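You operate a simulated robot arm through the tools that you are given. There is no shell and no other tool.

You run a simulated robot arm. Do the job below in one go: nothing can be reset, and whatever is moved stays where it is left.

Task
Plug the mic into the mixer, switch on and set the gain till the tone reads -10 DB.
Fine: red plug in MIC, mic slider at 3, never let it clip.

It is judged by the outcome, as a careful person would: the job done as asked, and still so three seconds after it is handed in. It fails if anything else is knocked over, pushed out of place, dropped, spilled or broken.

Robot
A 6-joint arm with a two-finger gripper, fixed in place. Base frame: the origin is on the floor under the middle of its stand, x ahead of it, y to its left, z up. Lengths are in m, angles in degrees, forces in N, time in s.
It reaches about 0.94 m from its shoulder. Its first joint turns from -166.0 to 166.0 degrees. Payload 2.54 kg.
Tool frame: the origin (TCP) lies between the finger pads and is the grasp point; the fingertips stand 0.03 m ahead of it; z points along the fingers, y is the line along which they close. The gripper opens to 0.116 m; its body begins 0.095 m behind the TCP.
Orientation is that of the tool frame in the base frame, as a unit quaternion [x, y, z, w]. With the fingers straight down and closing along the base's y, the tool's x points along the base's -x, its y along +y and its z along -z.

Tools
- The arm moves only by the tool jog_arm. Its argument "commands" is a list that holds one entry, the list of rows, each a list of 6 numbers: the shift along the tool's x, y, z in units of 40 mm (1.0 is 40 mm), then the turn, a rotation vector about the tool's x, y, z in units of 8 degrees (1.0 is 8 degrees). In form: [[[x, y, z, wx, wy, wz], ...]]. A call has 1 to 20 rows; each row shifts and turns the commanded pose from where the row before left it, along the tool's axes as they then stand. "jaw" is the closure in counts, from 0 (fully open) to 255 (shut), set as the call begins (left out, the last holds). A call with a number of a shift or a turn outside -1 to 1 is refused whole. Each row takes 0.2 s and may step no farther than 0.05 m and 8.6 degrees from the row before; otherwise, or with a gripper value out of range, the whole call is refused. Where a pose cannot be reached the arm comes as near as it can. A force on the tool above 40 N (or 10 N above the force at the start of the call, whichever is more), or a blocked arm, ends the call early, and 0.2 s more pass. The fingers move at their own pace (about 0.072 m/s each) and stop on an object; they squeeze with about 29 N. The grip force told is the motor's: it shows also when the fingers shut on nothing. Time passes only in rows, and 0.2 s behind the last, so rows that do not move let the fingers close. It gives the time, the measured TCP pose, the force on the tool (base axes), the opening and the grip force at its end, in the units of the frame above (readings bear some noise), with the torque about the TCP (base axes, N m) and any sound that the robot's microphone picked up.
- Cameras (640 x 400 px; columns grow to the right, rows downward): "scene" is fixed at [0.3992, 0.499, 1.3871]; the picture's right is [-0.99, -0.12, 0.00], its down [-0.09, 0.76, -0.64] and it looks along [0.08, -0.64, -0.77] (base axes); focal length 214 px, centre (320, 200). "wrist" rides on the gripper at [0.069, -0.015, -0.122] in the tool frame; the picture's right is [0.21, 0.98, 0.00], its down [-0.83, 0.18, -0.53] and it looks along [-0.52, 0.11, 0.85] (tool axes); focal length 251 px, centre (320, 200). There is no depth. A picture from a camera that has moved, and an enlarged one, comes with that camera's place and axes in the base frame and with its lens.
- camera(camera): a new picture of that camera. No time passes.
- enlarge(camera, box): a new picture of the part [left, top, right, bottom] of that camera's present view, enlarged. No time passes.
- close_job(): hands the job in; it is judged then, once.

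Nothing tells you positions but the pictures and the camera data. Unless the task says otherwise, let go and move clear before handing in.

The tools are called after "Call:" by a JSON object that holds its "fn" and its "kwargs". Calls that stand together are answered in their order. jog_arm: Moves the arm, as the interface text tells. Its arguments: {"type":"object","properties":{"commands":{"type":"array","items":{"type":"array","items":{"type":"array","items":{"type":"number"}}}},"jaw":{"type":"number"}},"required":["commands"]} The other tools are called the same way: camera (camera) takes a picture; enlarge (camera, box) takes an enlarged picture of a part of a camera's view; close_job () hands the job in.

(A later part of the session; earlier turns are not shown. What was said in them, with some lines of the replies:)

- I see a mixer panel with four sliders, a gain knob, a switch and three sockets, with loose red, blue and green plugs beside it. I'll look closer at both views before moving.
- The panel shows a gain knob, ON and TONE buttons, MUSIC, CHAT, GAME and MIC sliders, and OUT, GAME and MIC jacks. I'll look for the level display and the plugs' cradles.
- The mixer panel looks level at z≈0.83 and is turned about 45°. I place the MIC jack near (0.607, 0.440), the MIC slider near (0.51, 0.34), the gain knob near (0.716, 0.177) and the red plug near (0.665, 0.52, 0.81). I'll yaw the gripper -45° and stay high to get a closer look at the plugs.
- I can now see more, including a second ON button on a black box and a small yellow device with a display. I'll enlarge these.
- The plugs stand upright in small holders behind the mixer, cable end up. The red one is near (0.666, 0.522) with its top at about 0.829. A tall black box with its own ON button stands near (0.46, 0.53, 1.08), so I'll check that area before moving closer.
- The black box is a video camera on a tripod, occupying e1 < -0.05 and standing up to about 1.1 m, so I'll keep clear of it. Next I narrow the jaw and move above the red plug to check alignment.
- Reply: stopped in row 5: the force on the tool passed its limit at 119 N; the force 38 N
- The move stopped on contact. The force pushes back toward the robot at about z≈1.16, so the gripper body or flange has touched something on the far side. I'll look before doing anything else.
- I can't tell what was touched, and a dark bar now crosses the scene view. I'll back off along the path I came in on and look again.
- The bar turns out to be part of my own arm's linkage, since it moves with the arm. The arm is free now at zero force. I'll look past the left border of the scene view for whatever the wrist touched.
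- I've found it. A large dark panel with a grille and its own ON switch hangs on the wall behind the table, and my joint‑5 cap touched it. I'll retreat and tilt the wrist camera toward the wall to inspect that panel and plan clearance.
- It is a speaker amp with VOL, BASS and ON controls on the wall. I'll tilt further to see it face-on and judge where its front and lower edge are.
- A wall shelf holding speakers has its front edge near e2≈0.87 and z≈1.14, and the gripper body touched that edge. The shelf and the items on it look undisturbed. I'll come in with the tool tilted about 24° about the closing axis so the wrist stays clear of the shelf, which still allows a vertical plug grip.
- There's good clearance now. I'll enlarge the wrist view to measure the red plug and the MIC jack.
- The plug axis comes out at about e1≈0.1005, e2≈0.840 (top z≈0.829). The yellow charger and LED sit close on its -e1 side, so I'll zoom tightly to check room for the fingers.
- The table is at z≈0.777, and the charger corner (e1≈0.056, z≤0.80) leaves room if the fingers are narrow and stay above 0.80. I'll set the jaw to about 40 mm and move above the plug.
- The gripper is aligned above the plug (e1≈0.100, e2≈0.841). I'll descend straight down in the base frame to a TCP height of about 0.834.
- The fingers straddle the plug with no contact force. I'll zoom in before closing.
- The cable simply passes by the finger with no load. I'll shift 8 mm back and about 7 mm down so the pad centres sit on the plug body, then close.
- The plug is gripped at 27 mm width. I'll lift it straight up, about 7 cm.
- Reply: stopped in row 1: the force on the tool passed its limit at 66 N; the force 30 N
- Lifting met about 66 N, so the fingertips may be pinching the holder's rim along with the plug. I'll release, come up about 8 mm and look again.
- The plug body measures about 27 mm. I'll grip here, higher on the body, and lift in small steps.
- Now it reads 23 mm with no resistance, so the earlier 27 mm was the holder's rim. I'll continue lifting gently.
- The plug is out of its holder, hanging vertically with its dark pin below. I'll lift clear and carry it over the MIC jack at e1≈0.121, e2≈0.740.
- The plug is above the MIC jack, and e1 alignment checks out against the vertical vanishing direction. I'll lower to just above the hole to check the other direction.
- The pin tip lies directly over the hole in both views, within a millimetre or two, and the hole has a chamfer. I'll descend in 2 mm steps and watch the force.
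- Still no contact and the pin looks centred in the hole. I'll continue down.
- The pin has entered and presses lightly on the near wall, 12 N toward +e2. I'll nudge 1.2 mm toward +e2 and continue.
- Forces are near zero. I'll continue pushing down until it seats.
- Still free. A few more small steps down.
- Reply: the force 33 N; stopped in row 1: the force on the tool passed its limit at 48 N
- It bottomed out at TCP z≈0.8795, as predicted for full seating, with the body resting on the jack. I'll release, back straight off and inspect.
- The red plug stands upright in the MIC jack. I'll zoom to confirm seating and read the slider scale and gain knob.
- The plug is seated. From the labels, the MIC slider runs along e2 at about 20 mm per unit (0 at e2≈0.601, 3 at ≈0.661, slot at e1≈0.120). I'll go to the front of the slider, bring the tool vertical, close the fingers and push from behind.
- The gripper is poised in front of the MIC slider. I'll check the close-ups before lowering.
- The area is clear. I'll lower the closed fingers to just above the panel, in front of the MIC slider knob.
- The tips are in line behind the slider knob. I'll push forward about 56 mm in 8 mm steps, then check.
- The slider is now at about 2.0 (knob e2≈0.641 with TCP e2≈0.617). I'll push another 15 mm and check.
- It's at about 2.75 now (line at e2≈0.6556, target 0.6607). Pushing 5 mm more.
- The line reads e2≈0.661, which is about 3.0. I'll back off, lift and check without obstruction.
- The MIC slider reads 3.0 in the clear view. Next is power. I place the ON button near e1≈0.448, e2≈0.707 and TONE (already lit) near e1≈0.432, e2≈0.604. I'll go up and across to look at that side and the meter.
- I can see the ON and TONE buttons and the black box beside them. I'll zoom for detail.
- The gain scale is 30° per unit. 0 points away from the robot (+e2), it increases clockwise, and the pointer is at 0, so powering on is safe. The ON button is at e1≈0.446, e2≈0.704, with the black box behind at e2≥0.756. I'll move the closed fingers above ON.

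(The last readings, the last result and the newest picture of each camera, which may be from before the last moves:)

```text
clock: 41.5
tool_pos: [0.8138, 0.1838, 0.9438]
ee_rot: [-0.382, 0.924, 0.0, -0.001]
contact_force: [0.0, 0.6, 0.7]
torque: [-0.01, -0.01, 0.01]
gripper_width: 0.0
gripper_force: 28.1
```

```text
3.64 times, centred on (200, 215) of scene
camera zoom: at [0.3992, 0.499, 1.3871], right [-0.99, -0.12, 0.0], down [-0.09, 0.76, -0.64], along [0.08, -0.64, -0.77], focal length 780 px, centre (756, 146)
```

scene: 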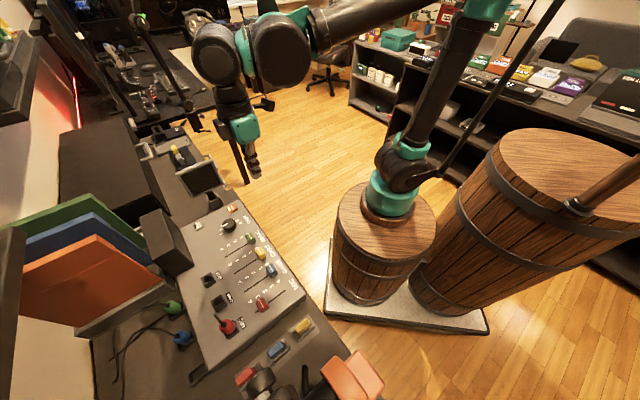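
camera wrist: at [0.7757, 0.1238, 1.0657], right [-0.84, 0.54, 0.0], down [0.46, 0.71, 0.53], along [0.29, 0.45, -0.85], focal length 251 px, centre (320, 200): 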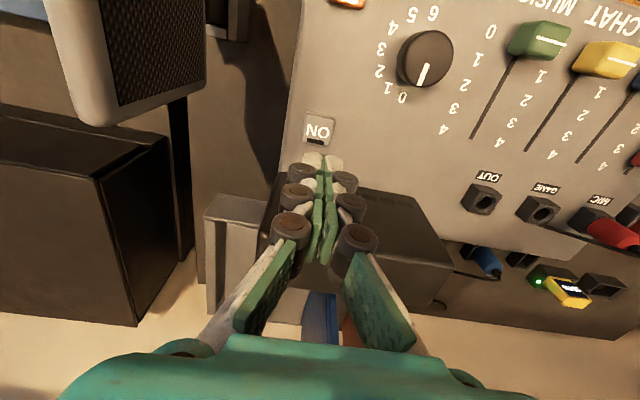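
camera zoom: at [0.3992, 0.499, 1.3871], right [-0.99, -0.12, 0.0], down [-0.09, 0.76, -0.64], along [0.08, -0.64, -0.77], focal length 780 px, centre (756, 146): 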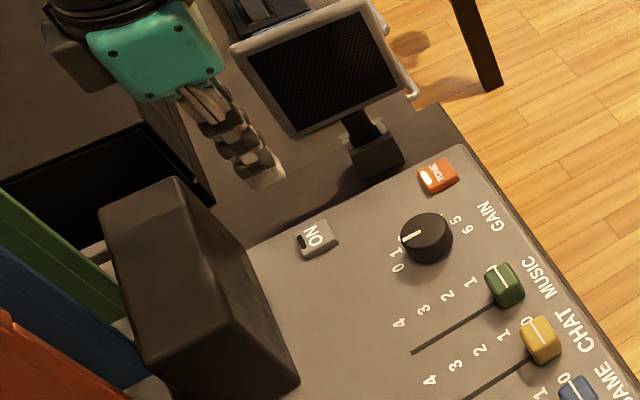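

Alignment over ON is within about 3 mm. I'll descend most of the way, then press in small steps while watching the force.

Call:
{"fn": "jog_arm", "kwargs": {"commands": [[[0, -0.08, 0.8, 0, 0, 0], [0, 0, 0.7, 0, 0, 0], [0, 0, 0.1, 0, 0, 0], [0, 0, 0.1, 0, 0, 0], [0, 0, 0, 0, 0, 0]]]}}

Call:
{"fn": "enlarge", "kwargs": {"camera": "scene", "box": [150, 180, 250, 270]}}

Call:
{"fn": "camera", "kwargs": {"camera": "wrist"}}

```text
clock: 42.7
tool_pos: [0.8169, 0.18, 0.8758]
ee_rot: [-0.382, 0.924, 0.0, -0.001]
contact_force: [-0.9, -0.1, -0.2]
torque: [-0.01, 0.0, -0.02]
gripper_width: 0.0003
gripper_force: 28.7
```

```text
4.44 times, centred on (200, 225) of scene
camera zoom: at [0.3992, 0.499, 1.3871], right [-0.99, -0.12, 0.0], down [-0.09, 0.76, -0.64], along [0.08, -0.64, -0.77], focal length 953 px, centre (853, 89)
```

zoom: 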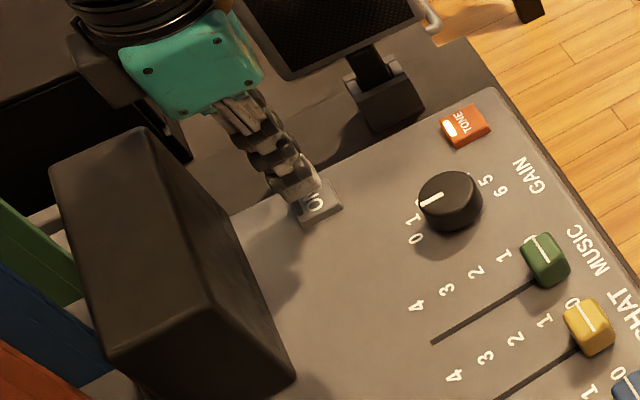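

```text
taken
camera wrist: at [0.7787, 0.1219, 0.9972], right [-0.84, 0.54, 0.0], down [0.46, 0.71, 0.53], along [0.29, 0.45, -0.85], focal length 251 px, centre (320, 200)
```

wrist: 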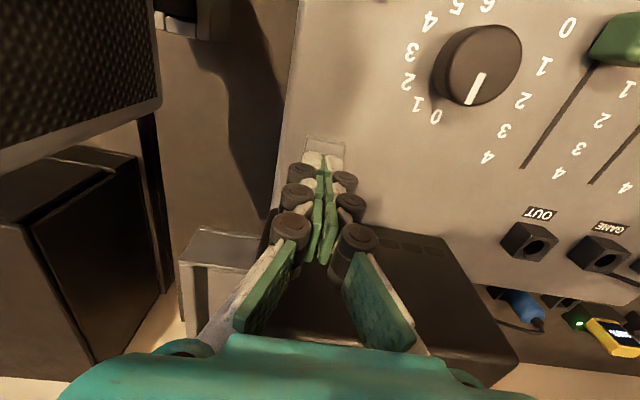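

I'm directly over the button. Pressing down in 2 mm steps.

Call:
{"fn": "jog_arm", "kwargs": {"commands": [[[0, 0, 0.05, 0, 0, 0], [0, 0, 0.05, 0, 0, 0], [0, 0, 0.05, 0, 0, 0], [0, 0, 0.05, 0, 0, 0], [0, 0, 0.05, 0, 0, 0], [0, 0, 0, 0, 0, 0]]]}}

Call:
{"fn": "camera", "kwargs": {"camera": "wrist"}}

```text
clock: 44.1
tool_pos: [0.815, 0.1802, 0.8649]
ee_rot: [-0.382, 0.924, 0.0, -0.001]
contact_force: [0.9, 0.9, -0.1]
torque: [-0.04, 0.0, 0.01]
gripper_width: 0.0
gripper_force: 28.6
```

```text
taken
camera wrist: at [0.7782, 0.1212, 0.9871], right [-0.84, 0.54, 0.0], down [0.46, 0.71, 0.53], along [0.29, 0.45, -0.85], focal length 251 px, centre (320, 200)
```

wrist: 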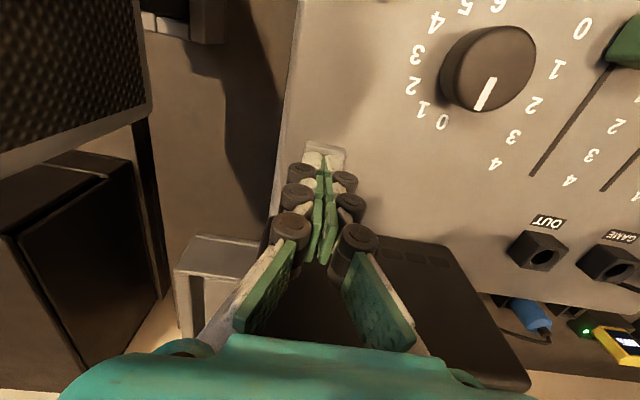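

No contact yet, with the tip at z≈0.835. A few more 2 mm steps.

Call:
{"fn": "jog_arm", "kwargs": {"commands": [[[0, 0, 0.05, 0, 0, 0], [0, 0, 0.05, 0, 0, 0], [0, 0, 0.05, 0, 0, 0], [0, 0, 0, 0, 0, 0]]]}}

Call:
{"fn": "camera", "kwargs": {"camera": "wrist"}}

```text
clock: 45.1
tool_pos: [0.8166, 0.1812, 0.8594]
ee_rot: [-0.382, 0.924, 0.0, -0.001]
contact_force: [0.3, 0.1, 0.9]
torque: [-0.01, 0.02, -0.02]
gripper_width: 0.0061
gripper_force: 29.2
```

```text
taken
camera wrist: at [0.7781, 0.1218, 0.9812], right [-0.84, 0.54, 0.0], down [0.46, 0.71, 0.53], along [0.29, 0.45, -0.85], focal length 251 px, centre (320, 200)
```

wrist: 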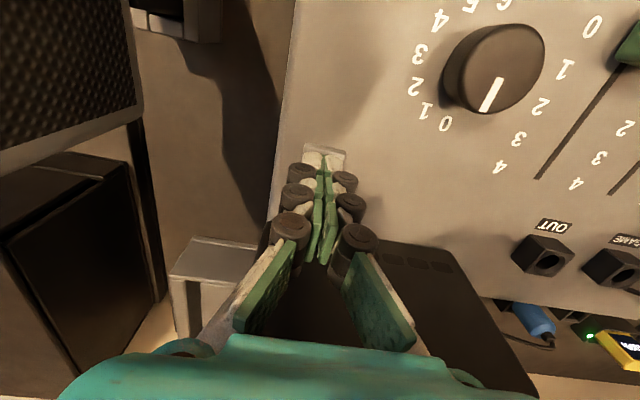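

The tips just began touching, since the width reading changed slightly. I'll press a little further in 1 mm steps.

Call:
{"fn": "jog_arm", "kwargs": {"commands": [[[0, 0, 0.03, 0, 0, 0], [0, 0, 0.03, 0, 0, 0], [0, 0, 0.03, 0, 0, 0], [0, 0, 0, 0, 0, 0]]]}}

Call:
{"fn": "camera", "kwargs": {"camera": "wrist"}}

Call:
{"fn": "enlarge", "kwargs": {"camera": "scene", "box": [150, 180, 250, 270]}}

```text
clock: 46.1
tool_pos: [0.816, 0.1819, 0.8567]
ee_rot: [-0.382, 0.924, -0.001, -0.001]
contact_force: [1.0, -2.0, 4.2]
torque: [-0.06, 0.02, -0.02]
gripper_width: 0.0062
gripper_force: 28.8
heard: click
```

```text
taken
camera wrist: at [0.7779, 0.1226, 0.9777], right [-0.84, 0.54, 0.0], down [0.46, 0.71, 0.53], along [0.29, 0.45, -0.85], focal length 251 px, centre (320, 200)
```

wrist: 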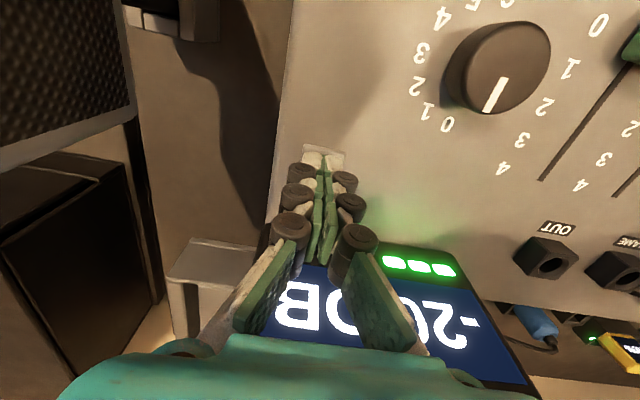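

```text
4.44 times, centred on (200, 225) of scene
camera zoom: at [0.3992, 0.499, 1.3871], right [-0.99, -0.12, 0.0], down [-0.09, 0.76, -0.64], along [0.08, -0.64, -0.77], focal length 953 px, centre (853, 89)
```

zoom: 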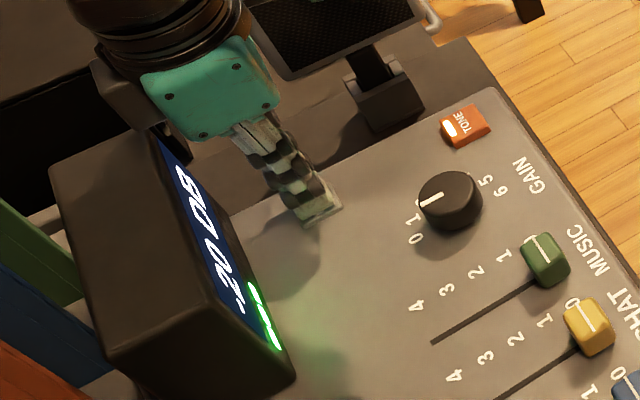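

A click was heard and the meter lit, reading about -20 DB with three green LEDs. I'll lift straight off the button and read it properly.

Call:
{"fn": "jog_arm", "kwargs": {"commands": [[[0, 0, -0.5, 0, 0, 0], [0, 0, -0.9, 0, 0, 0], [0.5, 0.4, -0.8, 0, 0, 0], [0.9, 0.5, 0, 0, 0, 0], [0.9, 0.4, 0, 0, 0, 0], [0, 0, 0, 0, 0, 0]]]}}

Call:
{"fn": "camera", "kwargs": {"camera": "wrist"}}

Call:
{"fn": "enlarge", "kwargs": {"camera": "scene", "box": [150, 180, 250, 270]}}

```text
clock: 47.5
tool_pos: [0.7125, 0.1503, 0.9428]
ee_rot: [-0.382, 0.924, 0.0, -0.001]
contact_force: [1.1, 0.2, -0.6]
torque: [0.02, 0.01, 0.01]
gripper_width: 0.0
gripper_force: 28.3
```

```text
taken
camera wrist: at [0.6748, 0.0921, 1.0655], right [-0.84, 0.54, 0.0], down [0.46, 0.71, 0.53], along [0.29, 0.45, -0.85], focal length 251 px, centre (320, 200)
```

wrist: 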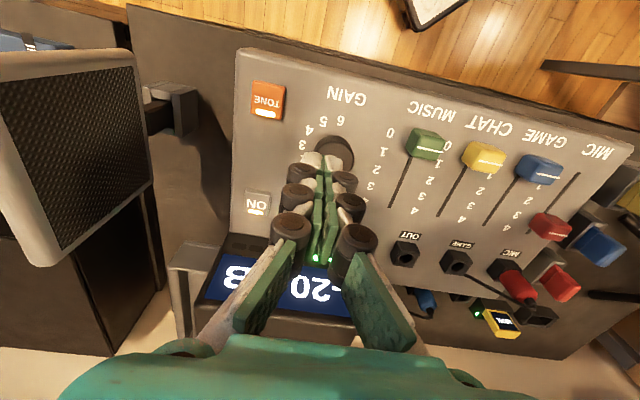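

```text
4.44 times, centred on (200, 225) of scene
camera zoom: at [0.3992, 0.499, 1.3871], right [-0.99, -0.12, 0.0], down [-0.09, 0.76, -0.64], along [0.08, -0.64, -0.77], focal length 953 px, centre (853, 89)
```

zoom: 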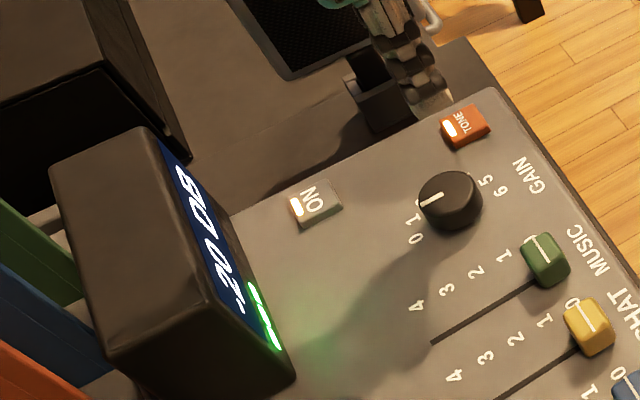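

Power is on (ON lit) and the meter shows -20 DB with gain at 0 and MIC at 3. Next I'll turn the gripper 90° so the fingers close along e2, which keeps the sweep away from TONE. Then I'll open to about 56 mm and centre over the gain knob at e1≈0.382, e2≈0.633.

Call:
{"fn": "jog_arm", "kwargs": {"commands": [[[0, 0, 0, 0, 0, -0.9375], [0, 0, 0, 0, 0, -0.9375], [0, 0, 0, 0, 0, -0.9375], [0, 0, 0, 0, 0, -0.9375], [0, 0, 0, 0, 0, -0.9375], [0, 0, 0, 0, 0, -0.9375], [0, 0, 0, 0, 0, -0.9375], [0, 0, 0, 0, 0, -0.9375], [0, 0, 0, 0, 0, -0.9375], [0, 0, 0, 0, 0, -0.9375], [0, 0, 0, 0, 0, -0.9375], [0, 0, 0, 0, 0, -0.9375], [-0.39, -0.57, 0, 0, 0, 0], [0, 0, 0, 0, 0, 0]]], "jaw": 132}}

Call:
{"fn": "camera", "kwargs": {"camera": "wrist"}}

Call:
{"fn": "enlarge", "kwargs": {"camera": "scene", "box": [150, 180, 270, 270]}}

```text
clock: 50.5
tool_pos: [0.7206, 0.1799, 0.9421]
ee_rot: [0.924, -0.383, 0.001, 0.001]
contact_force: [0.9, 0.5, 0.2]
torque: [0.03, 0.0, -0.01]
gripper_width: 0.0559
gripper_force: 0.0
```

```text
taken
camera wrist: at [0.7795, 0.1424, 1.0647], right [-0.54, -0.84, 0.0], down [-0.71, 0.46, 0.53], along [-0.45, 0.29, -0.85], focal length 251 px, centre (320, 200)
```

wrist: 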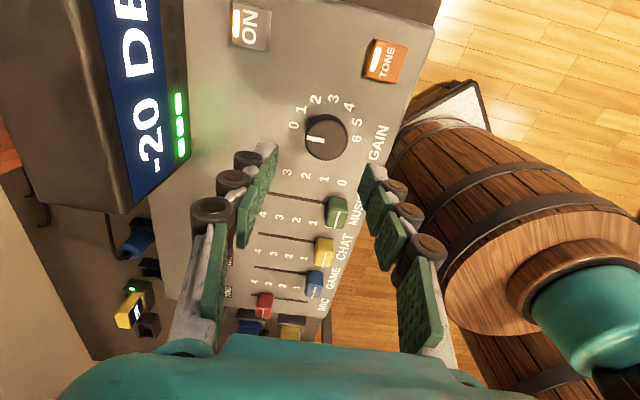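

```text
4.44 times, centred on (210, 225) of scene
camera zoom: at [0.3992, 0.499, 1.3871], right [-0.99, -0.12, 0.0], down [-0.09, 0.76, -0.64], along [0.08, -0.64, -0.77], focal length 953 px, centre (809, 89)
```

zoom: 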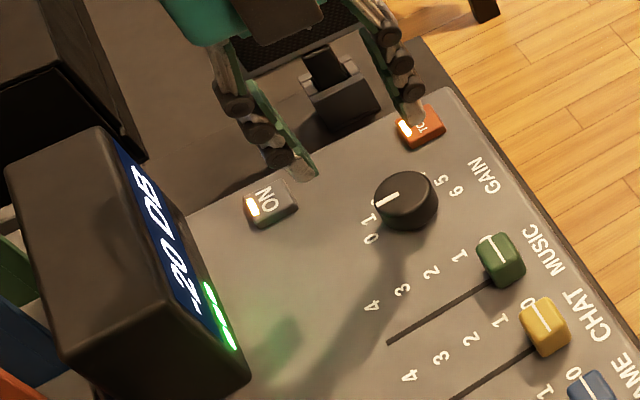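

The wrist camera now sees both the meter (-20 DB) and the gain scale. I'll zoom to refine the knob centre before lowering.

Call:
{"fn": "enlarge", "kwargs": {"camera": "wrist", "box": [270, 80, 390, 180]}}

Call:
{"fn": "enlarge", "kwargs": {"camera": "wrist", "box": [60, 0, 240, 210]}}

```text
4.00 times, centred on (330, 130) of wrist
camera zoom: at [0.7795, 0.1424, 1.0647], right [-0.54, -0.84, 0.0], down [-0.71, 0.46, 0.53], along [-0.45, 0.29, -0.85], focal length 1006 px, centre (280, 480)
```

zoom: 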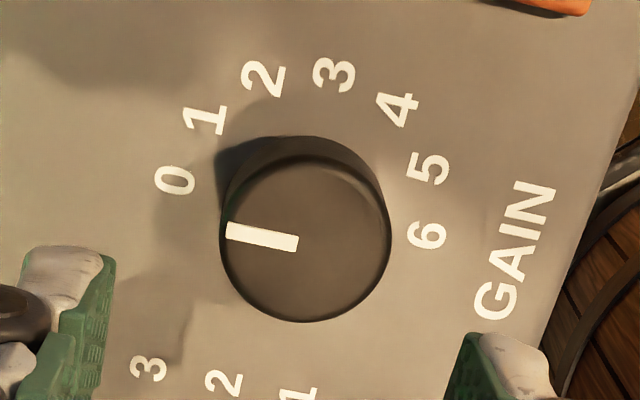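

```text
1.90 times, centred on (150, 105) of wrist
camera zoom: at [0.7795, 0.1424, 1.0647], right [-0.54, -0.84, 0.0], down [-0.71, 0.46, 0.53], along [-0.45, 0.29, -0.85], focal length 479 px, centre (644, 381)
```

zoom: 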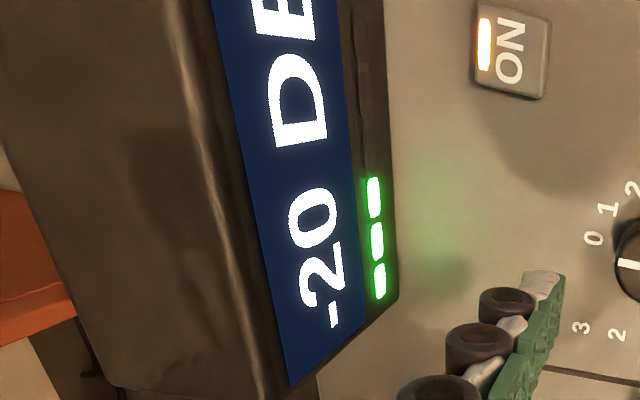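

The knob centre refines to e1≈0.381, e2≈0.632 (Ø≈38 mm). I'll correct by about 5 mm and lower the open fingers around it.

Call:
{"fn": "jog_arm", "kwargs": {"commands": [[[-0.025, 0.12, 0.3, 0, 0, 0], [0, 0, 0.6, 0, 0, 0], [0, 0, 0.6, 0, 0, 0], [0, 0, 0.4, 0, 0, 0], [0, 0, 0.15, 0, 0, 0], [0, 0, 0, 0, 0, 0]]]}}

Call:
{"fn": "camera", "kwargs": {"camera": "wrist"}}

Call:
{"fn": "enlarge", "kwargs": {"camera": "scene", "box": [150, 180, 270, 270]}}

```text
clock: 51.9
tool_pos: [0.7156, 0.1764, 0.86]
ee_rot: [0.924, -0.382, -0.001, 0.001]
contact_force: [0.8, -0.2, 0.2]
torque: [0.0, 0.0, 0.02]
gripper_width: 0.056
gripper_force: 0.2
```

```text
taken
camera wrist: at [0.7757, 0.1386, 0.983], right [-0.54, -0.84, 0.0], down [-0.71, 0.46, 0.53], along [-0.45, 0.29, -0.85], focal length 251 px, centre (320, 200)
```

wrist: 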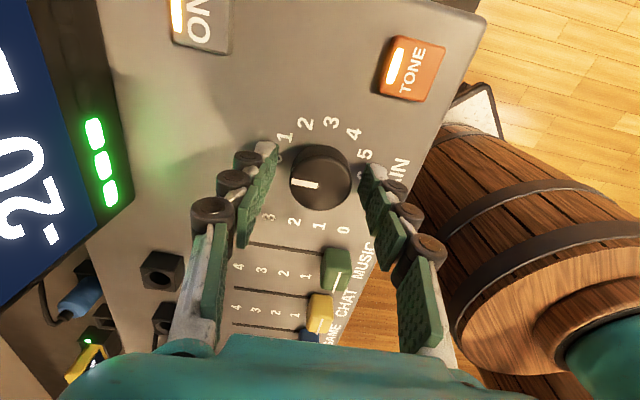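

```text
4.44 times, centred on (210, 225) of scene
camera zoom: at [0.3992, 0.499, 1.3871], right [-0.99, -0.12, 0.0], down [-0.09, 0.76, -0.64], along [0.08, -0.64, -0.77], focal length 953 px, centre (809, 89)
```

zoom: 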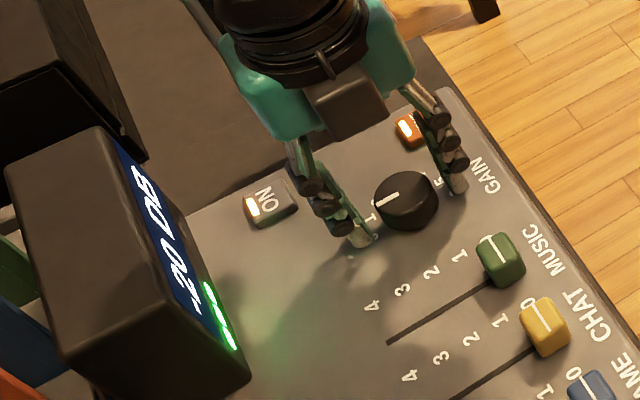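

The fingers straddle the knob, which is well centred. I'll close on it.

Call:
{"fn": "jog_arm", "kwargs": {"commands": [[[0, 0, 0, 0, 0, 0], [0, 0, 0, 0, 0, 0], [0, 0, 0, 0, 0, 0], [0, 0, 0, 0, 0, 0]]], "jaw": 255}}

Call:
{"fn": "camera", "kwargs": {"camera": "wrist"}}

```text
clock: 52.9
tool_pos: [0.715, 0.1754, 0.8607]
ee_rot: [0.924, -0.383, 0.0, 0.0]
contact_force: [-9.3, -6.6, -4.3]
torque: [-0.29, 0.19, 0.04]
gripper_width: 0.0374
gripper_force: 45.0
```

```text
taken
camera wrist: at [0.7752, 0.1381, 0.9831], right [-0.54, -0.84, 0.0], down [-0.71, 0.46, 0.53], along [-0.45, 0.29, -0.85], focal length 251 px, centre (320, 200)
```

wrist: 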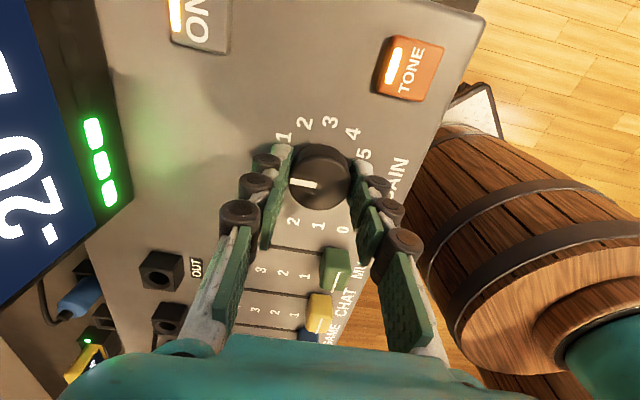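

The knob is gripped (37 mm) with a slight side force, so I'll shift 1 mm to relieve it and then turn clockwise 8° and read the meter.

Call:
{"fn": "jog_arm", "kwargs": {"commands": [[[0, 0.025, 0, 0, 0, 0], [0, 0, 0, 0, 0, 0.5], [0, 0, 0, 0, 0, 0.5], [0, 0, 0, 0, 0, 0]]]}}

Call:
{"fn": "camera", "kwargs": {"camera": "wrist"}}

Call:
{"fn": "enlarge", "kwargs": {"camera": "scene", "box": [150, 180, 270, 270]}}

```text
clock: 53.9
tool_pos: [0.7154, 0.1754, 0.8608]
ee_rot: [0.895, -0.447, -0.001, 0.001]
contact_force: [-1.8, -13.5, -4.8]
torque: [-0.43, -0.1, 0.05]
gripper_width: 0.0368
gripper_force: 44.6
```

```text
taken
camera wrist: at [0.7691, 0.1301, 0.9832], right [-0.65, -0.76, 0.0], down [-0.64, 0.55, 0.53], along [-0.41, 0.35, -0.85], focal length 251 px, centre (320, 200)
```

wrist: 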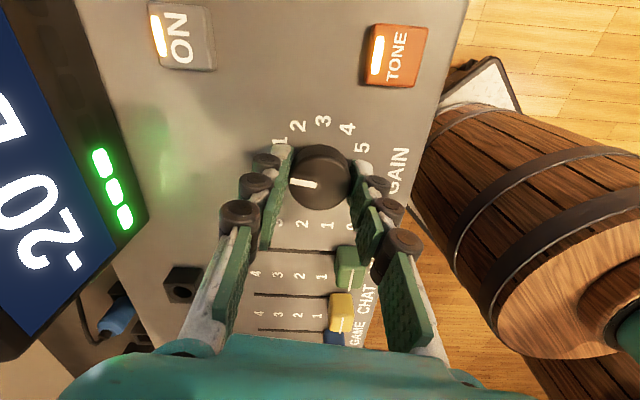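

```text
4.44 times, centred on (210, 225) of scene
camera zoom: at [0.3992, 0.499, 1.3871], right [-0.99, -0.12, 0.0], down [-0.09, 0.76, -0.64], along [0.08, -0.64, -0.77], focal length 953 px, centre (809, 89)
```

zoom: 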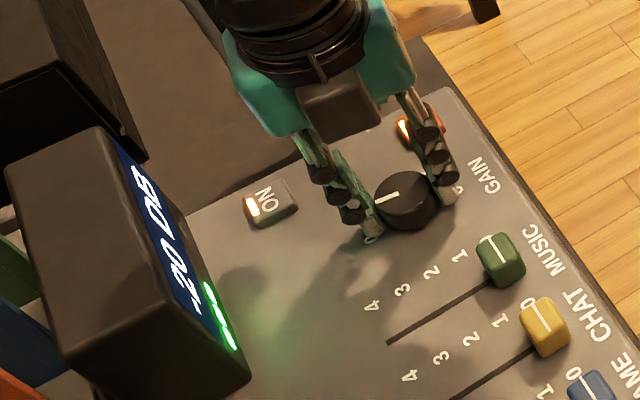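

The gripper turned 8°. I'll check whether the knob pointer followed.

Call:
{"fn": "enlarge", "kwargs": {"camera": "wrist", "box": [260, 100, 390, 220]}}

Call:
{"fn": "enlarge", "kwargs": {"camera": "scene", "box": [205, 205, 255, 245]}}

```text
3.33 times, centred on (325, 160) of wrist
camera zoom: at [0.7691, 0.1301, 0.9832], right [-0.65, -0.76, 0.0], down [-0.64, 0.55, 0.53], along [-0.41, 0.35, -0.85], focal length 838 px, centre (303, 333)
```

zoom: 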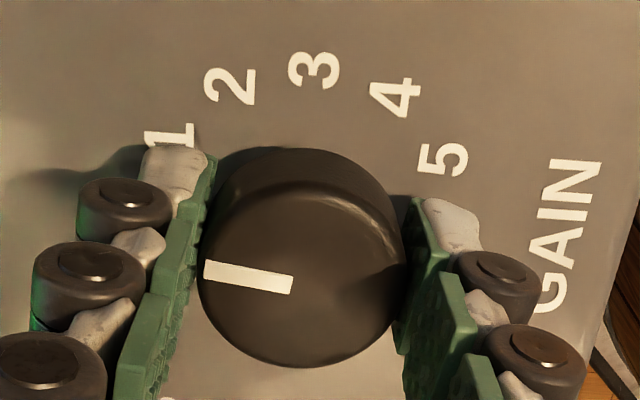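

```text
10.00 times, centred on (230, 225) of scene
camera zoom: at [0.3992, 0.499, 1.3871], right [-0.99, -0.12, 0.0], down [-0.09, 0.76, -0.64], along [0.08, -0.64, -0.77], focal length 2145 px, centre (1220, -50)
```

zoom: 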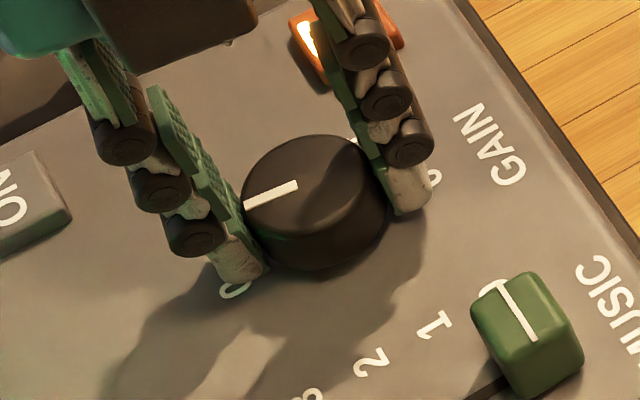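

The pointer followed (about 8–10° now) and the meter still shows -20. I'll continue in 8° increments, reading it each time.

Call:
{"fn": "jog_arm", "kwargs": {"commands": [[[0, 0, 0, 0, 0, 0.5], [0, 0, 0, 0, 0, 0.5], [0, 0, 0, 0, 0, 0]]]}}

Call:
{"fn": "enlarge", "kwargs": {"camera": "scene", "box": [150, 180, 270, 270]}}

Call:
{"fn": "camera", "kwargs": {"camera": "wrist"}}

```text
clock: 54.7
tool_pos: [0.7146, 0.1765, 0.8607]
ee_rot: [0.861, -0.508, 0.001, 0.001]
contact_force: [4.4, -20.6, -4.7]
torque: [-0.61, -0.06, -0.02]
gripper_width: 0.0369
gripper_force: 45.4
```

```text
4.44 times, centred on (210, 225) of scene
camera zoom: at [0.3992, 0.499, 1.3871], right [-0.99, -0.12, 0.0], down [-0.09, 0.76, -0.64], along [0.08, -0.64, -0.77], focal length 953 px, centre (809, 89)
```

zoom: 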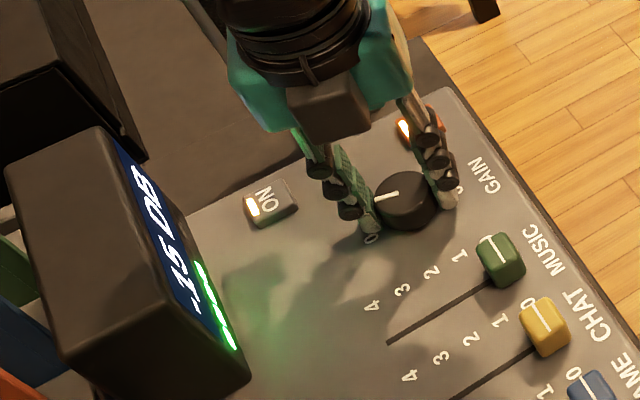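

```text
taken
camera wrist: at [0.7618, 0.1229, 0.9832], right [-0.75, -0.66, 0.0], down [-0.56, 0.64, 0.53], along [-0.35, 0.4, -0.85], focal length 251 px, centre (320, 200)
```

wrist: 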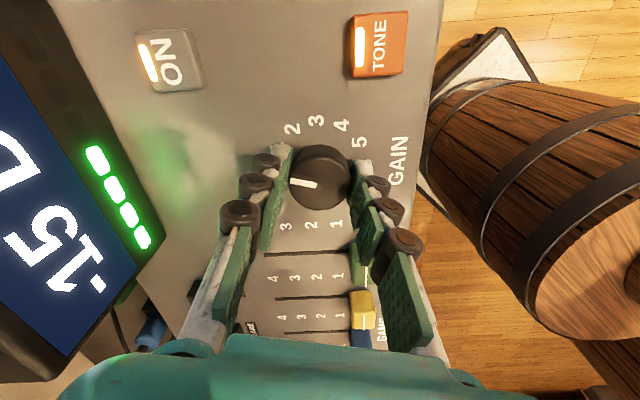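

The meter now reads -15 DB, so it moves in 5 dB steps (0→-20, 1→-15), and -10 should sit at gain 2 (60°). Side force is building, so I'll ease the tool about 1.5 mm in the force direction before turning on.

Call:
{"fn": "jog_arm", "kwargs": {"commands": [[[0.04, 0.014, 0, 0, 0, 0], [0, 0, 0, 0, 0, 0]]]}}

```text
clock: 55.3
tool_pos: [0.7145, 0.1756, 0.8606]
ee_rot: [0.862, -0.508, 0.0, 0.001]
contact_force: [2.5, -11.4, -21.2]
torque: [-0.6, -0.42, 0.01]
gripper_width: 0.0367
gripper_force: 45.1
```

A downward pull appeared as well. I'd rather release, recentre precisely on the knob and grip again.

Call:
{"fn": "jog_arm", "kwargs": {"commands": [[[0, 0, 0, 0, 0, 0], [0, 0, 0, 0, 0, 0], [0, 0, 0, 0, 0, 0]]], "jaw": 140}}

Call:
{"fn": "enlarge", "kwargs": {"camera": "wrist", "box": [250, 90, 390, 220]}}

Call:
{"fn": "enlarge", "kwargs": {"camera": "scene", "box": [150, 180, 270, 270]}}

```text
clock: 56.1
tool_pos: [0.7139, 0.1747, 0.8613]
ee_rot: [0.862, -0.508, 0.0, 0.001]
contact_force: [-0.4, 0.0, -0.2]
torque: [-0.02, 0.0, 0.01]
gripper_width: 0.0524
gripper_force: 0.0
```

```text
3.08 times, centred on (320, 155) of wrist
camera zoom: at [0.7617, 0.1229, 0.9838], right [-0.75, -0.66, 0.0], down [-0.56, 0.64, 0.53], along [-0.35, 0.4, -0.85], focal length 774 px, centre (320, 338)
```

zoom: 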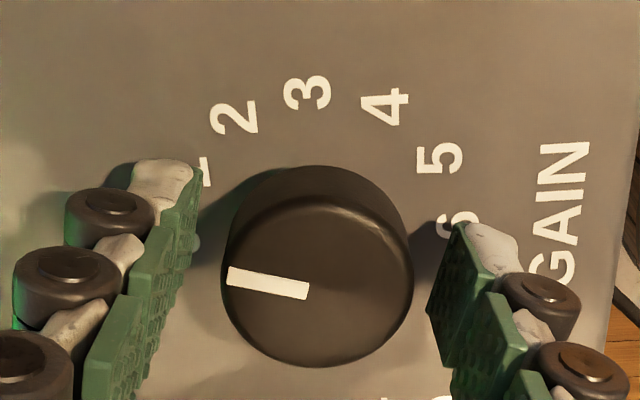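

```text
4.44 times, centred on (210, 225) of scene
camera zoom: at [0.3992, 0.499, 1.3871], right [-0.99, -0.12, 0.0], down [-0.09, 0.76, -0.64], along [0.08, -0.64, -0.77], focal length 953 px, centre (809, 89)
```

zoom: 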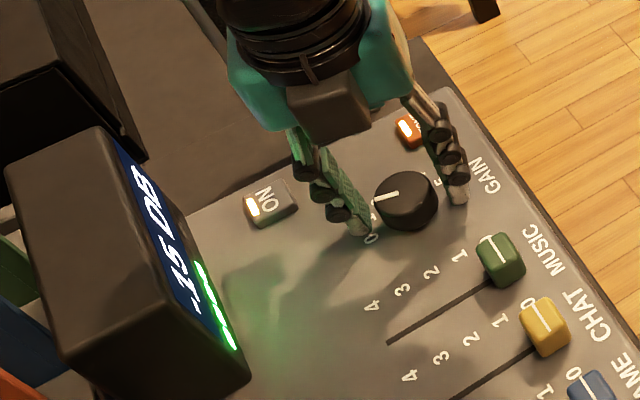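

The tool is free and the knob is centred within about 1 mm. The pointer is at 16° (gain 0.53), which fits 5 dB per unit. I'll regrip here and turn to 60° (gain 2) in small steps.

Call:
{"fn": "jog_arm", "kwargs": {"commands": [[[0, 0, 0, 0, 0, 0], [0, 0, 0, 0, 0, 0], [0, 0, 0, 0, 0, 0]]], "jaw": 255}}

Call:
{"fn": "jog_arm", "kwargs": {"commands": [[[0, 0, 0, 0, 0, 0.5], [0, 0, 0, 0, 0, 0.5], [0, 0, 0, 0, 0, 0]]]}}

Call:
{"fn": "enlarge", "kwargs": {"camera": "scene", "box": [150, 180, 270, 270]}}

```text
clock: 56.9
tool_pos: [0.7146, 0.1756, 0.8628]
ee_rot: [0.861, -0.508, 0.0, 0.001]
contact_force: [3.3, 2.9, 4.2]
torque: [0.15, -0.1, -0.05]
gripper_width: 0.0372
gripper_force: 45.3
```

```text
clock: 57.7
tool_pos: [0.7153, 0.1751, 0.8621]
ee_rot: [0.823, -0.567, 0.0, 0.0]
contact_force: [10.0, 4.9, 16.1]
torque: [0.25, -0.21, -0.08]
gripper_width: 0.0373
gripper_force: 45.0
```

```text
4.44 times, centred on (210, 225) of scene
camera zoom: at [0.3992, 0.499, 1.3871], right [-0.99, -0.12, 0.0], down [-0.09, 0.76, -0.64], along [0.08, -0.64, -0.77], focal length 953 px, centre (809, 89)
```

zoom: 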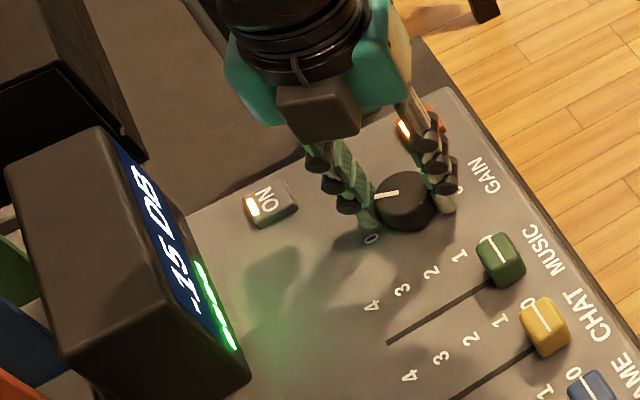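

Turned to 24°, still -15. Forces are modest, so I'll relieve them slightly and turn a further 16°.

Call:
{"fn": "jog_arm", "kwargs": {"commands": [[[0, -0.02, -0.02, 0, 0, 0.5], [0, 0, 0, 0, 0, 0.5], [0, 0, 0, 0, 0, 0]]]}}

Call:
{"fn": "enlarge", "kwargs": {"camera": "scene", "box": [150, 180, 270, 270]}}

```text
clock: 58.5
tool_pos: [0.7152, 0.1751, 0.8616]
ee_rot: [0.783, -0.622, -0.001, 0.002]
contact_force: [-5.9, 2.6, -25.9]
torque: [0.1, 0.08, 0.05]
gripper_width: 0.037
gripper_force: 44.8
```

```text
4.44 times, centred on (210, 225) of scene
camera zoom: at [0.3992, 0.499, 1.3871], right [-0.99, -0.12, 0.0], down [-0.09, 0.76, -0.64], along [0.08, -0.64, -0.77], focal length 953 px, centre (809, 89)
```

zoom: 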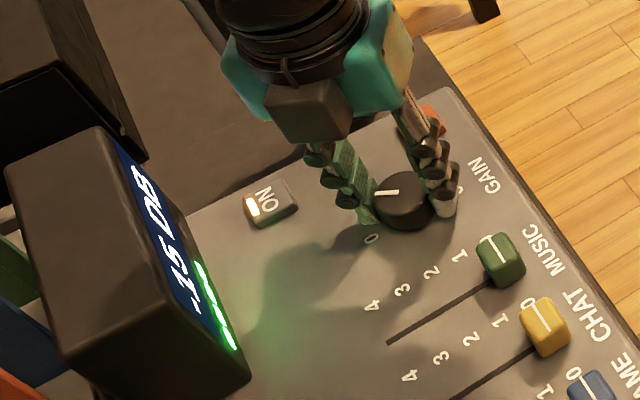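

At 32°. The small lift produced the vertical force, so I'll undo about half of it and keep turning.

Call:
{"fn": "jog_arm", "kwargs": {"commands": [[[0, 0, 0.012, 0, 0, 0.5], [0, 0, 0, 0, 0, 0.5], [0, 0, 0, 0, 0, 0]]]}}

Call:
{"fn": "enlarge", "kwargs": {"camera": "scene", "box": [150, 180, 270, 270]}}

```text
clock: 59.3
tool_pos: [0.714, 0.1752, 0.8608]
ee_rot: [0.737, -0.676, 0.0, 0.002]
contact_force: [-13.3, -2.3, -9.2]
torque: [-0.03, 0.49, 0.01]
gripper_width: 0.0371
gripper_force: 45.2
```

```text
4.44 times, centred on (210, 225) of scene
camera zoom: at [0.3992, 0.499, 1.3871], right [-0.99, -0.12, 0.0], down [-0.09, 0.76, -0.64], along [0.08, -0.64, -0.77], focal length 953 px, centre (809, 89)
```

zoom: 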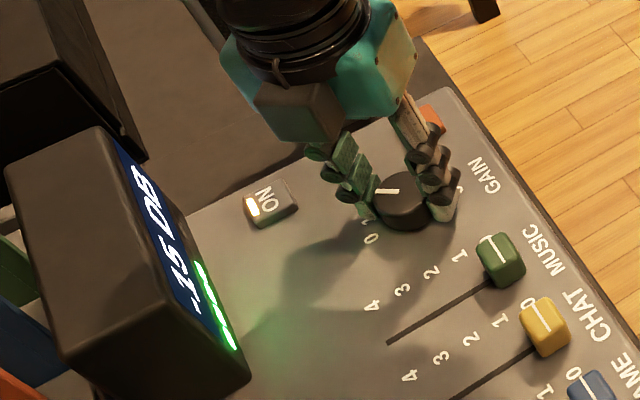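

At 40° (gain ≈1.33), still -15. Relieving the side force and turning 8° more should cross to -10.

Call:
{"fn": "jog_arm", "kwargs": {"commands": [[[0, 0.028, 0, 0, 0, 0], [0, 0, 0, 0, 0, 0.5], [0, 0, 0, 0, 0, 0.5], [0, 0, 0, 0, 0, 0]]]}}

Call:
{"fn": "enlarge", "kwargs": {"camera": "scene", "box": [150, 180, 270, 270]}}

Call:
{"fn": "enlarge", "kwargs": {"camera": "wrist", "box": [250, 90, 390, 220]}}

```text
clock: 60.3
tool_pos: [0.7146, 0.1751, 0.8625]
ee_rot: [-0.688, 0.726, 0.0, -0.001]
contact_force: [-12.3, -4.2, -8.3]
torque: [-0.25, 0.29, 0.03]
gripper_width: 0.0374
gripper_force: 44.5
```

```text
4.44 times, centred on (210, 225) of scene
camera zoom: at [0.3992, 0.499, 1.3871], right [-0.99, -0.12, 0.0], down [-0.09, 0.76, -0.64], along [0.08, -0.64, -0.77], focal length 953 px, centre (809, 89)
```

zoom: 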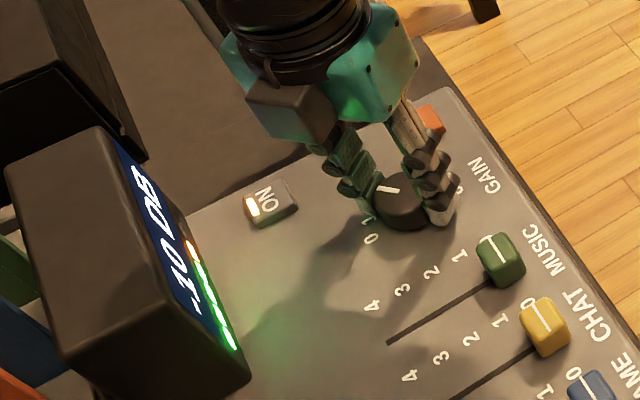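

```text
3.08 times, centred on (320, 155) of wrist
camera zoom: at [0.726, 0.1061, 0.984], right [-0.99, -0.16, 0.0], down [-0.14, 0.83, 0.53], along [-0.09, 0.53, -0.85], focal length 774 px, centre (320, 338)
```

zoom: 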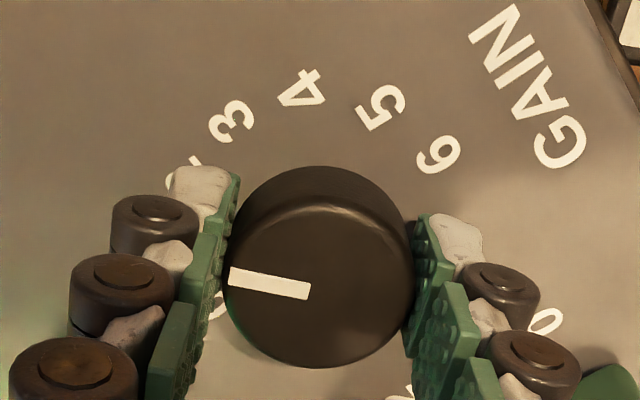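

The meter reads -10 DB at 48°. With steps seen near 15° and 45°, the centre of the -10 band is gain 2 (60°), so I'll turn 12° more to sit squarely there while watching the meter.

Call:
{"fn": "jog_arm", "kwargs": {"commands": [[[0, 0.012, 0, 0, 0, 0.5], [0, 0, 0, 0, 0, 0.25], [0, 0, 0, 0, 0, 0]]]}}

Call:
{"fn": "enlarge", "kwargs": {"camera": "scene", "box": [150, 180, 270, 270]}}

```text
clock: 61.1
tool_pos: [0.714, 0.1758, 0.8609]
ee_rot: [-0.649, 0.761, 0.0, -0.001]
contact_force: [-8.2, -5.7, -21.8]
torque: [-0.01, 0.14, -0.01]
gripper_width: 0.0369
gripper_force: 44.9
```

```text
4.44 times, centred on (210, 225) of scene
camera zoom: at [0.3992, 0.499, 1.3871], right [-0.99, -0.12, 0.0], down [-0.09, 0.76, -0.64], along [0.08, -0.64, -0.77], focal length 953 px, centre (809, 89)
```

zoom: 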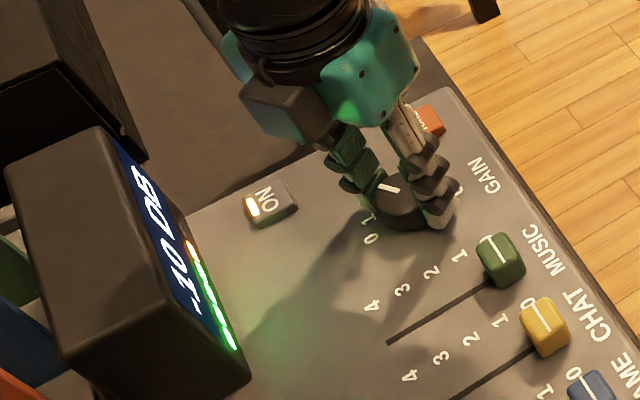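

At 54°, still -10. One more 5.5° turn to reach about 60°.

Call:
{"fn": "jog_arm", "kwargs": {"commands": [[[0, 0, 0.008, 0, 0, 0.35], [0, 0, 0, 0, 0, 0.35], [0, 0, 0, 0, 0, 0]]]}}

Call:
{"fn": "enlarge", "kwargs": {"camera": "scene", "box": [150, 180, 270, 270]}}

Call:
{"fn": "enlarge", "kwargs": {"camera": "wrist", "box": [250, 90, 390, 220]}}

```text
clock: 61.9
tool_pos: [0.714, 0.1757, 0.8613]
ee_rot: [-0.611, 0.792, 0.0, -0.001]
contact_force: [-8.4, -1.7, -13.9]
torque: [-0.11, 0.33, 0.0]
gripper_width: 0.0372
gripper_force: 45.1
```

```text
4.44 times, centred on (210, 225) of scene
camera zoom: at [0.3992, 0.499, 1.3871], right [-0.99, -0.12, 0.0], down [-0.09, 0.76, -0.64], along [0.08, -0.64, -0.77], focal length 953 px, centre (809, 89)
```

zoom: 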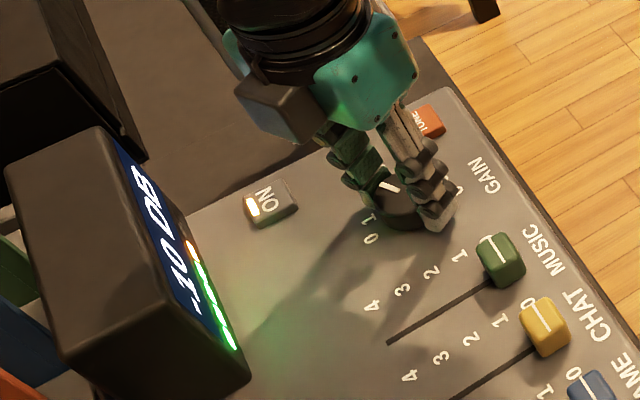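

```text
3.08 times, centred on (320, 155) of wrist
camera zoom: at [0.7114, 0.1052, 0.984], right [-1.0, 0.04, 0.0], down [0.03, 0.85, 0.53], along [0.02, 0.53, -0.85], focal length 774 px, centre (320, 338)
```

zoom: 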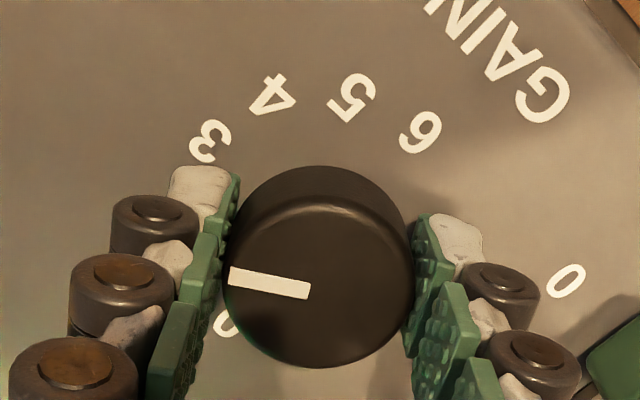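

Pointer at 59.7° (gain ≈2.0) and the meter steady at -10 DB. I'll release the knob and lift straight up.

Call:
{"fn": "jog_arm", "kwargs": {"commands": [[[0, 0, 0, 0, 0, 0], [0, 0, 0, 0, 0, 0], [0, 0, 0, 0, 0, 0]]], "jaw": 136}}

Call:
{"fn": "jog_arm", "kwargs": {"commands": [[[0, 0, -0.4, 0, 0, 0], [0, 0, -0.8, 0, 0, 0], [0, 0, -0.9, 0, 0, 0], [0, 0, -0.9, 0, 0, 0], [0, 0, 0, 0, 0, 0]]]}}

Call:
{"fn": "camera", "kwargs": {"camera": "wrist"}}

Call:
{"fn": "enlarge", "kwargs": {"camera": "scene", "box": [150, 180, 270, 270]}}

```text
clock: 62.7
tool_pos: [0.7136, 0.1749, 0.862]
ee_rot: [-0.612, 0.791, -0.001, -0.001]
contact_force: [-0.6, 0.5, -0.2]
torque: [0.0, -0.03, 0.0]
gripper_width: 0.0541
gripper_force: 0.1
```

```text
clock: 63.9
tool_pos: [0.7121, 0.1756, 0.9833]
ee_rot: [-0.611, 0.791, 0.001, -0.001]
contact_force: [-0.1, -0.1, 0.2]
torque: [-0.02, 0.03, 0.0]
gripper_width: 0.0542
gripper_force: 0.1
```

```text
taken
camera wrist: at [0.7098, 0.1058, 1.1052], right [-1.0, 0.04, 0.0], down [0.03, 0.85, 0.53], along [0.02, 0.53, -0.85], focal length 251 px, centre (320, 200)
```

wrist: 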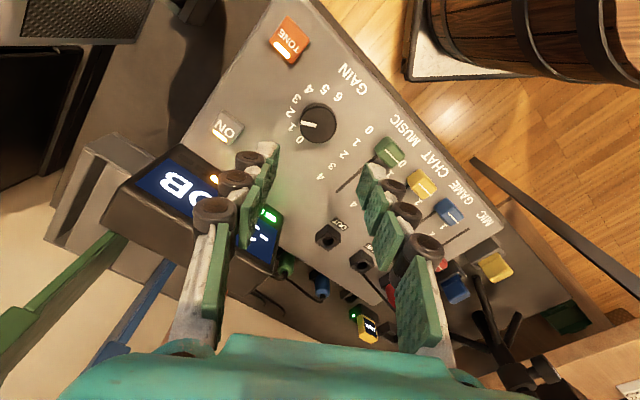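

```text
4.44 times, centred on (210, 225) of scene
camera zoom: at [0.3992, 0.499, 1.3871], right [-0.99, -0.12, 0.0], down [-0.09, 0.76, -0.64], along [0.08, -0.64, -0.77], focal length 953 px, centre (809, 89)
```

zoom: 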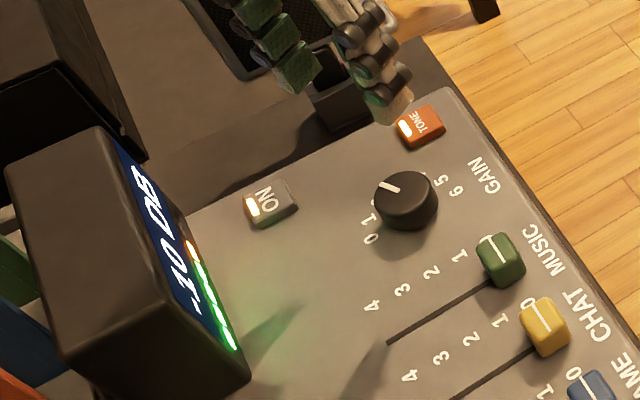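

Released, and the meter still reads -10 DB with gain at 2. I'll move the arm up and clear, then do a final check of everything.

Call:
{"fn": "jog_arm", "kwargs": {"commands": [[[0, 0, -0.9, 0, 0, 0], [0, 0, -0.9, 0, 0, 0], [0.9, 0, 0, 0, 0, 0], [0.9, 0, 0, 0, 0, 0], [0.9, 0, 0, 0, 0, 0], [0.9, 0, 0, 0, 0, 0], [0, 0, 0, 0, 0, 0]]]}}

Call:
{"fn": "camera", "kwargs": {"camera": "scene"}}

Call:
{"fn": "camera", "kwargs": {"camera": "wrist"}}

Call:
{"fn": "enlarge", "kwargs": {"camera": "scene", "box": [140, 190, 320, 390]}}

Call:
{"fn": "enlarge", "kwargs": {"camera": "scene", "box": [225, 250, 315, 330]}}

Call:
{"fn": "enlarge", "kwargs": {"camera": "scene", "box": [195, 295, 265, 350]}}

```text
clock: 65.5
tool_pos: [0.6769, 0.0349, 1.0523]
ee_rot: [-0.612, 0.791, 0.001, -0.002]
contact_force: [0.0, 0.6, 0.9]
torque: [0.03, 0.01, -0.01]
gripper_width: 0.0543
gripper_force: 0.1
```

```text
taken
```

scene: 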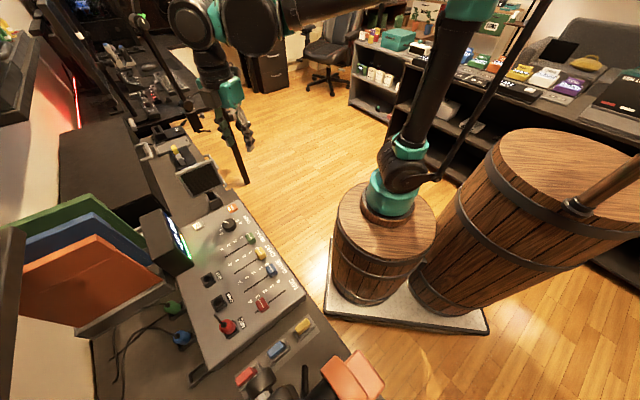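

```text
taken
camera wrist: at [0.674, -0.0352, 1.1762], right [-1.0, 0.04, 0.0], down [0.03, 0.85, 0.53], along [0.02, 0.53, -0.85], focal length 251 px, centre (320, 200)
```

wrist: 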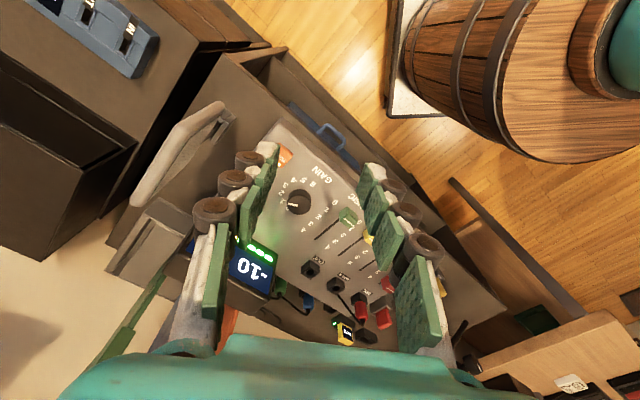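

```text
2.00 times, centred on (230, 290) of scene
camera zoom: at [0.3992, 0.499, 1.3871], right [-0.99, -0.12, 0.0], down [-0.09, 0.76, -0.64], along [0.08, -0.64, -0.77], focal length 429 px, centre (500, 20)
```

zoom: 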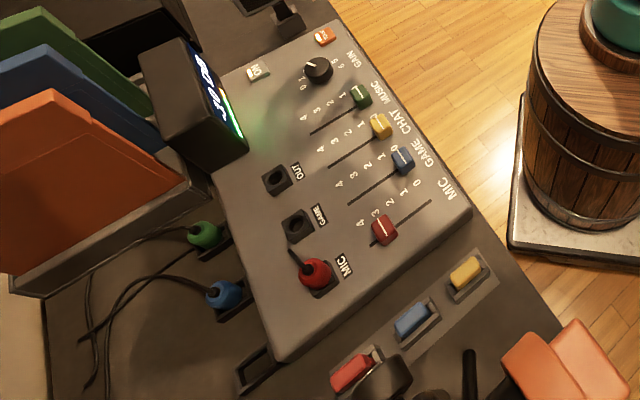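

```text
5.00 times, centred on (270, 290) of scene
camera zoom: at [0.3992, 0.499, 1.3871], right [-0.99, -0.12, 0.0], down [-0.09, 0.76, -0.64], along [0.08, -0.64, -0.77], focal length 1072 px, centre (570, -250)
```

zoom: 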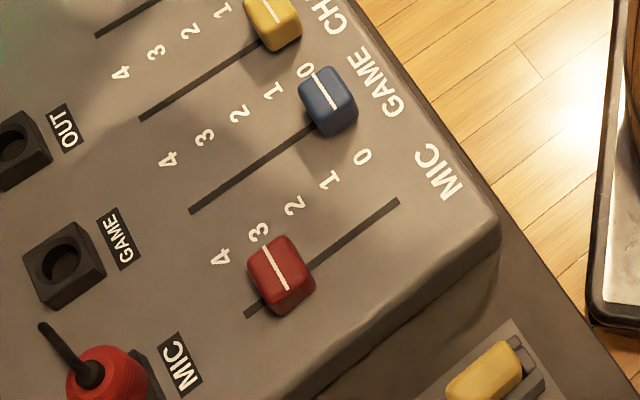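

```text
7.27 times, centred on (230, 322) of scene
camera zoom: at [0.3992, 0.499, 1.3871], right [-0.99, -0.12, 0.0], down [-0.09, 0.76, -0.64], along [0.08, -0.64, -0.77], focal length 1560 px, centre (974, -691)
```

zoom: 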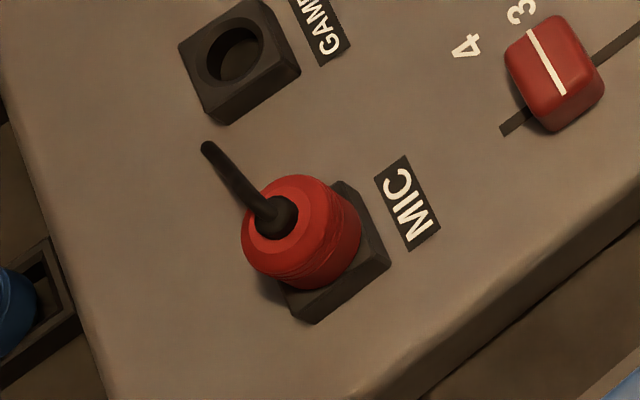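

Everything checks out in the clear views. The red plug is seated upright in MIC, the mixer is on, the MIC slider is at 3, gain is at 2, and the tone reads -10 DB with no clip seen at any reading. The blue and green plugs and the other sliders look unmoved, and the arm is clear, so I'll hand the job in.

Call:
{"fn": "close_job", "kwargs": {}}

```text
The job is handed in.
```

The job is handed in, and the tone reads -10 DB on the meter. The last pictures showed:

- **Plug:** the red plug is seated upright in the MIC jack.
- **Power:** the mixer is switched on and its ON light is lit. TONE was already lit, so I left it alone.
- **MIC slider:** it sits at 3.
- **Gain:** the knob is at about 2. I raised it from 0 in steps of 8° or less, and the meter went -20, -15, -10. No reading showed clipping.

Two contacts happened along the way:

- **Wall shelf:** on the first approach the gripper body hit the front edge of the wall shelf behind the table, peaking at 119 N. I backed off at once and came in tilted after that. The shelf and the speakers on it looked undisturbed in the later pictures, but I had no close view of them from before to compare.
- **Plug holder:** my first grip on the plug pinched the rim of its holder and pulled at about 66 N before the arm stopped. I let go and took hold higher up. The holder looked in place afterwards.

The blue and green plugs and the other sliders look where they were. The arm is released and clear of the desk.
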